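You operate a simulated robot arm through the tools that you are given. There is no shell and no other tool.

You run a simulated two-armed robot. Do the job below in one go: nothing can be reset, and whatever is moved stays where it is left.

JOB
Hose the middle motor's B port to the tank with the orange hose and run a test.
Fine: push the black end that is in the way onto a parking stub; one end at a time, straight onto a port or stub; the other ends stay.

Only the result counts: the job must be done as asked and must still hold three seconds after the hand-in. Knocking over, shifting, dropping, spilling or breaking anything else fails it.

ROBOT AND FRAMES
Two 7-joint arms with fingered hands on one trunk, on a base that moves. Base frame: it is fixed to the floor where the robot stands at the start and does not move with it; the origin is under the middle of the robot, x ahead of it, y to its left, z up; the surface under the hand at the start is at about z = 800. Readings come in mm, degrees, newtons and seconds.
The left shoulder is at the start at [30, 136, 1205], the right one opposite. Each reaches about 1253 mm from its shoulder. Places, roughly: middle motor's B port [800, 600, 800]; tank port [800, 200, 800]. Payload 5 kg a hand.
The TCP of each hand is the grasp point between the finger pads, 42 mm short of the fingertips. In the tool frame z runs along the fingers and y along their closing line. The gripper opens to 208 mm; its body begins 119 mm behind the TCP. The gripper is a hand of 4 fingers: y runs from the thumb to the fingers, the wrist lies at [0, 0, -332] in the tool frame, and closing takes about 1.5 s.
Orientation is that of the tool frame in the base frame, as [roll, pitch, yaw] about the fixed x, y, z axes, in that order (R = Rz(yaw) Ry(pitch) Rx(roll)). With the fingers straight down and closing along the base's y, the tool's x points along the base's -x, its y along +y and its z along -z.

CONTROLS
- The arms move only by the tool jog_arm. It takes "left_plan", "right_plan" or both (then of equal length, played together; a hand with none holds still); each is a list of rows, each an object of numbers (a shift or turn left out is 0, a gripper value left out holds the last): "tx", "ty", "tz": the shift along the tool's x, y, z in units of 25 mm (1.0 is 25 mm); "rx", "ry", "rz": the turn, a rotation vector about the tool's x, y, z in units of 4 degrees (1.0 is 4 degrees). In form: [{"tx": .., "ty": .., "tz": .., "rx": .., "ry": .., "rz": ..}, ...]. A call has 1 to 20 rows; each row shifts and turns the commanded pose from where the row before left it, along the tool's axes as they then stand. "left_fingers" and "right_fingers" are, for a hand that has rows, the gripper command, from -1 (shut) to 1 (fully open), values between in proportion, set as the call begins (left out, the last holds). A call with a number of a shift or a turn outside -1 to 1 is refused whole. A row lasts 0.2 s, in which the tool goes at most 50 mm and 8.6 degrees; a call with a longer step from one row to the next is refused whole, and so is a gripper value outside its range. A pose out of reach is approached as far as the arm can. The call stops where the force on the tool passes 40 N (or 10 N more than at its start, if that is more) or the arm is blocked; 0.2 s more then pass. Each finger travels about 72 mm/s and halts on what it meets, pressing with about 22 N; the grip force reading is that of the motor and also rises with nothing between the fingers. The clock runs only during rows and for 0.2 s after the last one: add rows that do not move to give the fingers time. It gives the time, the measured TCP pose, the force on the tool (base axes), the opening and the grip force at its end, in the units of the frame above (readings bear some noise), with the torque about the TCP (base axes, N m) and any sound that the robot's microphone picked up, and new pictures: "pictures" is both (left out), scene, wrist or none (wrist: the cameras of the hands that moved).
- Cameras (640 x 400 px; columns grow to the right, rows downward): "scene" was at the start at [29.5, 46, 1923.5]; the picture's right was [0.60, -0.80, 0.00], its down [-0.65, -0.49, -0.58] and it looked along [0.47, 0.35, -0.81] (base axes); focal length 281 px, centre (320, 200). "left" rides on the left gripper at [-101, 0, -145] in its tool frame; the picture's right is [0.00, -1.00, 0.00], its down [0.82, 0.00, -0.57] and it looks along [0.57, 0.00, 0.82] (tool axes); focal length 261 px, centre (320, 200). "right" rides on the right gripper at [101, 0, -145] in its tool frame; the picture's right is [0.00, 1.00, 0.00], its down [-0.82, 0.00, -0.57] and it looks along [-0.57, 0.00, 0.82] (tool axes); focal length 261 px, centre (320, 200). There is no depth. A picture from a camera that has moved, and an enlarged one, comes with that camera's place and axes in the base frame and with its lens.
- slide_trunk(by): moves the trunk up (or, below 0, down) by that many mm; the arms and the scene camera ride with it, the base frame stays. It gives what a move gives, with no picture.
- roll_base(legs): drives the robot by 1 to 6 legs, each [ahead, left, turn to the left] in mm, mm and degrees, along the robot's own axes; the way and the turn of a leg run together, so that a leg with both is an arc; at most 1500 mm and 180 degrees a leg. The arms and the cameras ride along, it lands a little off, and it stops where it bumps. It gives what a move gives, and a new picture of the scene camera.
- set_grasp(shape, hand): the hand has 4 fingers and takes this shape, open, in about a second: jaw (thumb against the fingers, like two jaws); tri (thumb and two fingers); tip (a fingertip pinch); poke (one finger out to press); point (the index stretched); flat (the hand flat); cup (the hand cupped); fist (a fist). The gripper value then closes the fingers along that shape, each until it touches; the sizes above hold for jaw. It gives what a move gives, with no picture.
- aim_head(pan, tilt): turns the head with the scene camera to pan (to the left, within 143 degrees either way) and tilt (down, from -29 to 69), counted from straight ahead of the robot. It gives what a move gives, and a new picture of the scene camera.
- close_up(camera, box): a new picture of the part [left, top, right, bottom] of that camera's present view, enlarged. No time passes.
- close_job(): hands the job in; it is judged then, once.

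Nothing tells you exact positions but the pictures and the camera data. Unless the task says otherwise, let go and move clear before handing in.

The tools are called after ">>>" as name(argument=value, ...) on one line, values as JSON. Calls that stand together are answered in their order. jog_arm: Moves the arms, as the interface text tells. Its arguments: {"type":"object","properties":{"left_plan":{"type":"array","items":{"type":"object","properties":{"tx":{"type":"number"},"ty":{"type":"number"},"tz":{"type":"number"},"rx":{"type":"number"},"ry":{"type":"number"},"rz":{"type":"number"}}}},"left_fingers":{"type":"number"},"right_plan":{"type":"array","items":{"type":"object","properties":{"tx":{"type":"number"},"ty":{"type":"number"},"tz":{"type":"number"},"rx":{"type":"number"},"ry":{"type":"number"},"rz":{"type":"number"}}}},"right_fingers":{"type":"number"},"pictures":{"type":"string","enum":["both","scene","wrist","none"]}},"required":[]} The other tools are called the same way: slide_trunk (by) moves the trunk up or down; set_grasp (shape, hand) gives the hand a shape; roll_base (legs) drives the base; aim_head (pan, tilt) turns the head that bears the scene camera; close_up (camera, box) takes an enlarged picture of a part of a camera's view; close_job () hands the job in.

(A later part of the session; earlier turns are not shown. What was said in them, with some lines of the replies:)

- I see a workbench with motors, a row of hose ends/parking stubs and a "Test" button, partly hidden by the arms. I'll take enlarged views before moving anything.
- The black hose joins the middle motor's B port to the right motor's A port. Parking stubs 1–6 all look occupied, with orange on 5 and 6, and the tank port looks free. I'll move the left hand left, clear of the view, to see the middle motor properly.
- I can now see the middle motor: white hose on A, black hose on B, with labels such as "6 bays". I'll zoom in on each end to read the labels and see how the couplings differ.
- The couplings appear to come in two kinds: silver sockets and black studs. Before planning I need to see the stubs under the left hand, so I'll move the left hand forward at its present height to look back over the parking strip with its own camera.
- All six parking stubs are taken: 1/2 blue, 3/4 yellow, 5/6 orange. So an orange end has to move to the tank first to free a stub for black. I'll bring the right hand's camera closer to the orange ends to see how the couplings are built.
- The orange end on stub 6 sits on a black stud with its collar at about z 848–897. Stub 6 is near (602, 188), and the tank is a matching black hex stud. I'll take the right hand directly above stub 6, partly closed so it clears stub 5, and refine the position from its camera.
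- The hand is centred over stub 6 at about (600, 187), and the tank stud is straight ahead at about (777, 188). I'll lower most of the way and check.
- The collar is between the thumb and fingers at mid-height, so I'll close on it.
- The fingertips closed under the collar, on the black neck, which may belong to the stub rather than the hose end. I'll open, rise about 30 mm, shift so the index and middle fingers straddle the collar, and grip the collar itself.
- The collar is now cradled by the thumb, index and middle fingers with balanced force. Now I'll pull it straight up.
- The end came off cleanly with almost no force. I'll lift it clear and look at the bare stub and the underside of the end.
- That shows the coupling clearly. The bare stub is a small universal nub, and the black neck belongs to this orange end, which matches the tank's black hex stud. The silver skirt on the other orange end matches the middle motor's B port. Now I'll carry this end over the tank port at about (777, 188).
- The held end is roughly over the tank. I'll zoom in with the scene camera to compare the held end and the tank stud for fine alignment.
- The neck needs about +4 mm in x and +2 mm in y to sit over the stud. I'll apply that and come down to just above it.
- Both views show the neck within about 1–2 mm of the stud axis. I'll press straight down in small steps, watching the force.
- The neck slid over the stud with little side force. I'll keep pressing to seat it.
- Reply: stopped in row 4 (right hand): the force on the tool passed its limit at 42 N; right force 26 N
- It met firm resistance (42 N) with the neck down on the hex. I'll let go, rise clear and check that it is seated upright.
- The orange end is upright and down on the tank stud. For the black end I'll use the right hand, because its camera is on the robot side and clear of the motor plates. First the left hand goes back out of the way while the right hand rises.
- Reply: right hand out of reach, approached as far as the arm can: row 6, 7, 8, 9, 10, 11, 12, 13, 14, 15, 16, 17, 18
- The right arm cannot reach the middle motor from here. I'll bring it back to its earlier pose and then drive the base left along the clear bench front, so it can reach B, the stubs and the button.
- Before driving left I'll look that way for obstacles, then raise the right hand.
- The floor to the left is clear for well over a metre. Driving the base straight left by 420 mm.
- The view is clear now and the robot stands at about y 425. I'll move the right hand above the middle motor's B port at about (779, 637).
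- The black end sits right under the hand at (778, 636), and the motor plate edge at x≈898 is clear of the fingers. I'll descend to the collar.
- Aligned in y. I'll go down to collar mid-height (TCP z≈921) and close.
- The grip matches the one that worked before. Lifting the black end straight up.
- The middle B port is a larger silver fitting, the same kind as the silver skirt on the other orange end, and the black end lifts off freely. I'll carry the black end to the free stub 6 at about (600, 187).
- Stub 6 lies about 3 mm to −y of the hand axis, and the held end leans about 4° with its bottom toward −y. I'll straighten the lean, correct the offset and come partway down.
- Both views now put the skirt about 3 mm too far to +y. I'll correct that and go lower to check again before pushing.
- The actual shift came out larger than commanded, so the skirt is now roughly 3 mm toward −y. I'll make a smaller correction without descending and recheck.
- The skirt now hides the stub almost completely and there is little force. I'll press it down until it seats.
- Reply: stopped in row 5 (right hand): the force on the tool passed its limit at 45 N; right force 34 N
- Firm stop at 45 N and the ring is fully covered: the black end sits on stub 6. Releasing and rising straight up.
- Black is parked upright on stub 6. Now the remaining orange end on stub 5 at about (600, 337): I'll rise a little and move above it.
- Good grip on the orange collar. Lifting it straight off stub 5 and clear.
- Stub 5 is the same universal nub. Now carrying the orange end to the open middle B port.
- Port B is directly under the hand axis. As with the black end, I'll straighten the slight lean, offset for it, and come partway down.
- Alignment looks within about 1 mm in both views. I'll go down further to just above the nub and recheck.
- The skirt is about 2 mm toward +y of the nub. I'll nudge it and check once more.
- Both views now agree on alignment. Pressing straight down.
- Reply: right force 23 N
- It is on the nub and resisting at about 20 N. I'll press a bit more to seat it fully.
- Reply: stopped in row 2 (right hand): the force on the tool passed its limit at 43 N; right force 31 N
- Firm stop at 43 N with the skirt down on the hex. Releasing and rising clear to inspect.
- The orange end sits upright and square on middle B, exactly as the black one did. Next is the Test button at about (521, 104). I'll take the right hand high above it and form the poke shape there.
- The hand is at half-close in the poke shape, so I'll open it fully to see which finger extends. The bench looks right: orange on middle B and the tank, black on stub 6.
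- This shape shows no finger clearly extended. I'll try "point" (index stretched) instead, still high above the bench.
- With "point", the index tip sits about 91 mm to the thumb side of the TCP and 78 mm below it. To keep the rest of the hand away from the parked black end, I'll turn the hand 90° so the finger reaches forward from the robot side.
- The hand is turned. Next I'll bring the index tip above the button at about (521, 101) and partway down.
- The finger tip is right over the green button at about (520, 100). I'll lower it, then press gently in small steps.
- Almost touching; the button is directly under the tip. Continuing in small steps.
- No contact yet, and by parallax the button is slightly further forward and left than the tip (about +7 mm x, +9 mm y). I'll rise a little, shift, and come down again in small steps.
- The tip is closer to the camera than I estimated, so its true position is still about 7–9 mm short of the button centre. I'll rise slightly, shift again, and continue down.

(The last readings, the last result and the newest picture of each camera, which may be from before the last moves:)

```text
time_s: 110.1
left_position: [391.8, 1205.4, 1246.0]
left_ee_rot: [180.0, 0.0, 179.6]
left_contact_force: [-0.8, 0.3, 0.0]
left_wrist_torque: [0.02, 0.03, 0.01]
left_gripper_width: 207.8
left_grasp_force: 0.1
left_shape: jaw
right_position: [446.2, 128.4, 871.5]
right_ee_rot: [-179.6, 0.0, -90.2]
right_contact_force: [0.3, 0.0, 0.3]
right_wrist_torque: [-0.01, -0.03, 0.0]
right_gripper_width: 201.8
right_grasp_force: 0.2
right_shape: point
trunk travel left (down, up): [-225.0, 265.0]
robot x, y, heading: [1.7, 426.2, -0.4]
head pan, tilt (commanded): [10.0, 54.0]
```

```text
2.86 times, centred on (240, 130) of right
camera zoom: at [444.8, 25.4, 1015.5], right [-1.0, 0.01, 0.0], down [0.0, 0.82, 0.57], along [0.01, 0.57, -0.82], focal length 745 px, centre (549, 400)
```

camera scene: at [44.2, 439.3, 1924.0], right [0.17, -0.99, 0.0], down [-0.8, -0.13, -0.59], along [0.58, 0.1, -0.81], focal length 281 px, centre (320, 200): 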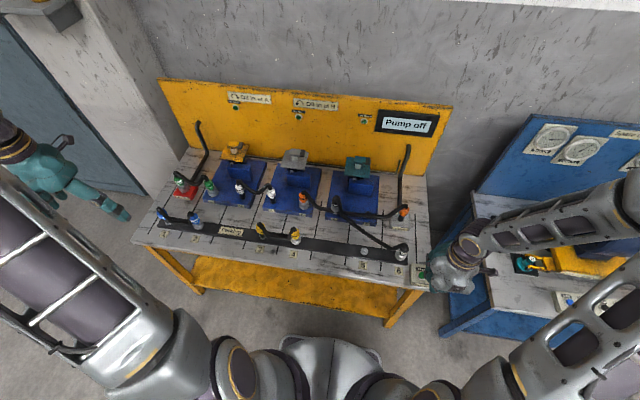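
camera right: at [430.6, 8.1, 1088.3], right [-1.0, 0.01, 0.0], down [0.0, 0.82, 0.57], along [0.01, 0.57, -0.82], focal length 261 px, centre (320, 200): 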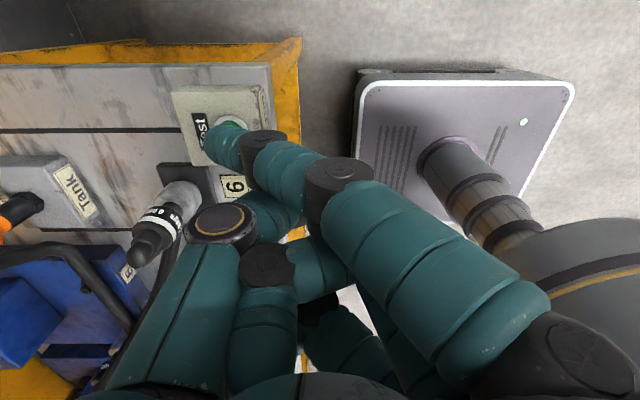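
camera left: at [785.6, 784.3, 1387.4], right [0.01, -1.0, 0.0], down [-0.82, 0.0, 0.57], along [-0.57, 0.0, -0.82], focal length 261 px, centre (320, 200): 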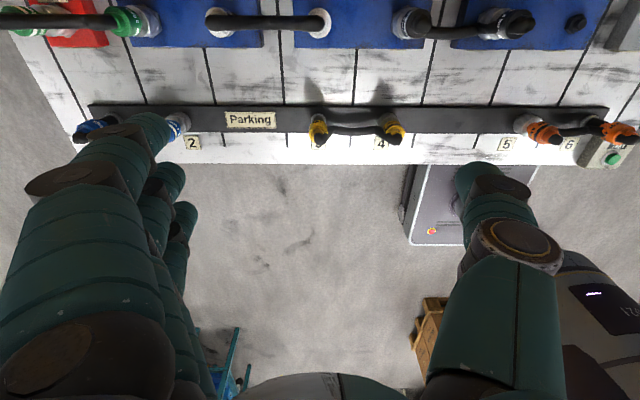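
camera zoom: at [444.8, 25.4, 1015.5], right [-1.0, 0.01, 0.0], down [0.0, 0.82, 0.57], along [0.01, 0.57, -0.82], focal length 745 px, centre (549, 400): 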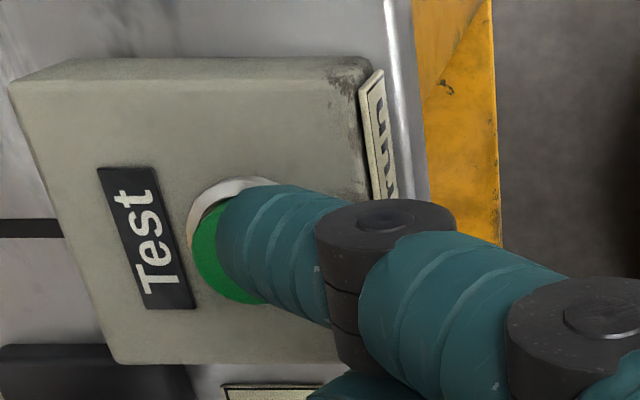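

Still no contact; the fingertip is higher than assumed. I'll keep converging: shift a little more toward the button and lower further.

>>> jog_arm(right_plan=[{"ty": -0.2, "tx": -0.24}, {"tz": 0.12}, {"tz": 0.12}, {"tz": 0.12}], pictures="wrist")

>>> close_up(camera="right", box=[140, 60, 340, 200])

```text
time_s: 111.1
left_position: [392.7, 1204.4, 1247.2]
left_ee_rot: [-180.0, 0.0, 179.6]
left_contact_force: [-0.6, -0.5, 0.7]
left_wrist_torque: [0.03, 0.0, 0.05]
left_gripper_width: 207.8
left_grasp_force: 0.0
left_shape: jaw
right_position: [449.3, 133.1, 861.7]
right_ee_rot: [-179.7, 0.0, -90.2]
right_contact_force: [0.0, 0.4, 2.0]
right_wrist_torque: [-0.08, -0.15, -0.01]
right_gripper_width: 202.0
right_grasp_force: 0.0
right_shape: point
trunk travel left (down, up): [-225.0, 265.0]
robot x, y, heading: [6.9, 429.2, -0.4]
head pan, tilt (commanded): [10.0, 54.0]
heard: click
camera right: at [448.9, 31.4, 1005.6], right [-1.0, 0.01, 0.0], down [0.0, 0.82, 0.57], along [0.01, 0.57, -0.82], focal length 261 px, centre (320, 200)
```

right: 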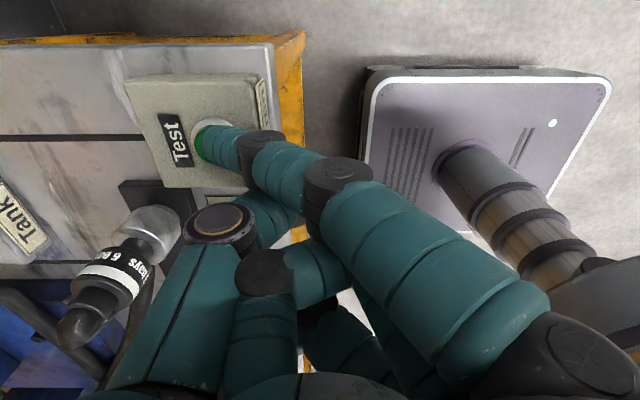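

```text
2.86 times, centred on (240, 130) of right
camera zoom: at [448.9, 31.4, 1005.6], right [-1.0, 0.01, 0.0], down [0.0, 0.82, 0.57], along [0.01, 0.57, -0.82], focal length 745 px, centre (549, 400)
```

zoom: 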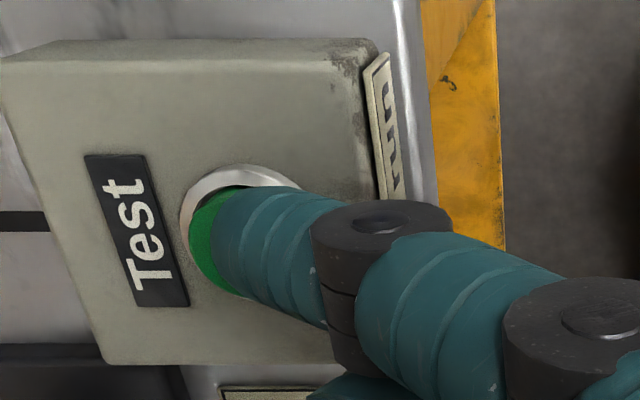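

I heard a click, so the button has been pressed. I'll look at the panel and lamps.

>>> close_up(camera="scene", box=[210, 80, 450, 230])

```text
2.67 times, centred on (330, 155) of scene
camera zoom: at [44.6, 439.0, 1924.0], right [0.17, -0.99, 0.0], down [-0.8, -0.13, -0.59], along [0.58, 0.1, -0.81], focal length 750 px, centre (293, 320)
```

zoom: 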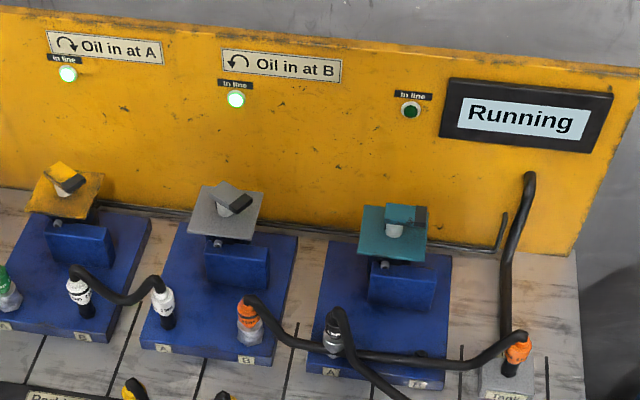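

The display shows "Running" and the left and middle "In line" lamps are lit. I'll lift the finger off the button and let the test run while watching.

>>> jog_arm(right_plan=[{"tz": -0.4}, {"tz": -0.8}, {"tz": -1}, {"tz": -1}, {"tz": -1}, {"tz": -1}, {"tz": -1}, {}], pictures="scene")

>>> close_up(camera="scene", box=[210, 80, 450, 230])

```text
time_s: 112.9
left_position: [393.2, 1204.2, 1246.2]
left_ee_rot: [180.0, 0.0, 179.6]
left_contact_force: [-0.5, -1.4, -0.3]
left_wrist_torque: [0.02, 0.06, 0.0]
left_gripper_width: 207.9
left_grasp_force: 0.1
left_shape: jaw
right_position: [448.7, 132.7, 1016.5]
right_ee_rot: [-179.8, 0.1, -90.1]
right_contact_force: [0.6, 0.2, -0.5]
right_wrist_torque: [0.05, 0.0, -0.02]
right_gripper_width: 201.8
right_grasp_force: 0.0
right_shape: point
trunk travel left (down, up): [-225.0, 265.0]
robot x, y, heading: [0.2, 424.5, -0.4]
head pan, tilt (commanded): [10.0, 54.0]
camera scene: at [45.7, 438.9, 1923.9], right [0.17, -0.99, 0.0], down [-0.8, -0.13, -0.59], along [0.58, 0.1, -0.81], focal length 281 px, centre (320, 200)
```

scene: 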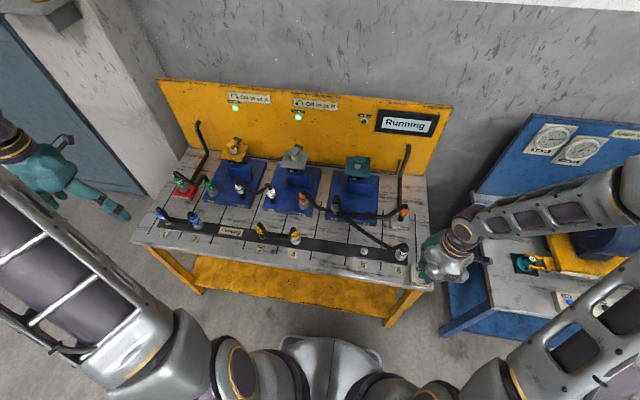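

```text
2.67 times, centred on (330, 155) of scene
camera zoom: at [45.7, 438.9, 1923.9], right [0.17, -0.99, 0.0], down [-0.8, -0.13, -0.59], along [0.58, 0.1, -0.81], focal length 750 px, centre (293, 320)
```

zoom: 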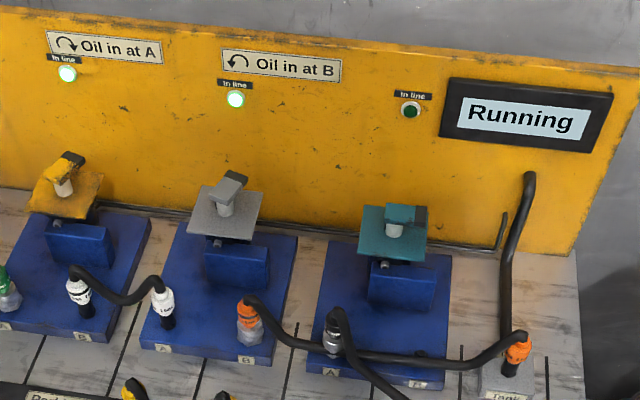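

The motors keep turning with the finger off the button. I'll wait to see whether the test completes or keeps running.

>>> jog_arm(right_plan=[{"tz": -1}, {"tz": -1}, {}, {}, {}, {}, {}, {}, {}, {}, {}, {}, {}, {}, {}, {}, {}, {}, {}, {}], pictures="none")

>>> close_up(camera="scene", box=[210, 80, 450, 230])

>>> close_up(camera="scene", box=[150, 170, 430, 290])

```text
time_s: 117.1
left_position: [392.3, 1206.1, 1246.4]
left_ee_rot: [-180.0, 0.0, 179.6]
left_contact_force: [0.5, -0.6, 0.6]
left_wrist_torque: [0.02, -0.03, -0.02]
left_gripper_width: 207.7
left_grasp_force: 0.0
left_shape: jaw
right_position: [446.5, 132.3, 1067.7]
right_ee_rot: [-179.7, 0.0, -90.2]
right_contact_force: [0.5, -0.3, 0.1]
right_wrist_torque: [-0.01, -0.01, -0.02]
right_gripper_width: 201.7
right_grasp_force: 0.0
right_shape: point
trunk travel left (down, up): [-225.0, 265.0]
robot x, y, heading: [2.5, 423.2, -0.2]
head pan, tilt (commanded): [10.0, 54.0]
```

```text
2.67 times, centred on (330, 155) of scene
camera zoom: at [44.8, 439.2, 1924.0], right [0.17, -0.99, 0.0], down [-0.8, -0.13, -0.59], along [0.58, 0.1, -0.81], focal length 750 px, centre (293, 320)
```

zoom: 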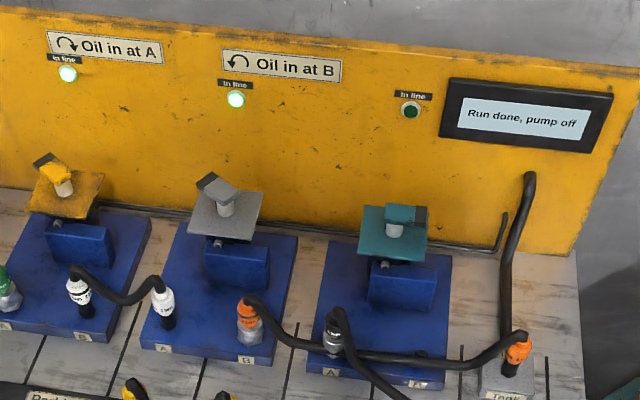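

```text
2.29 times, centred on (290, 230) of scene
camera zoom: at [44.8, 439.2, 1924.0], right [0.17, -0.99, 0.0], down [-0.8, -0.13, -0.59], along [0.58, 0.1, -0.81], focal length 643 px, centre (389, 131)
```

zoom: 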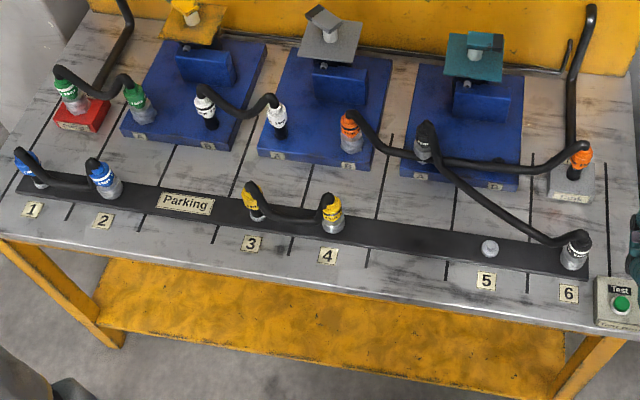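

The display reads "Run done, pump off". The orange hose joins middle B to the tank, black is parked on stub 6, nothing else has moved and both hands are clear, so I'm handing in.

>>> close_job()

```text
The job is handed in.
```

The orange hose now runs from the middle motor's B port to the tank, and the test run finished. The display went to "Running" and then "Run done, pump off". The "In line" lamps on the left and middle motors lit and the right motor's stayed off.

- **Orange hose:** the end from stub 6 is on the tank, and the end from stub 5 is on middle B. Both were pressed down to a firm stop.
- **Black hose:** the end that was on middle B is parked on stub 6. Its other end is still on the right motor's A port.
- **Parking:** all six stubs were taken at the start, so I moved one orange end first to free a place for black. Stub 5 is now empty.
- **Robot:** I drove the base about 420 mm to the left because the right arm could not reach the middle motor from its starting place. It is still there.

No other hose ends were moved, and nothing was knocked over or dropped. Both hands were clear of the bench when I handed in.
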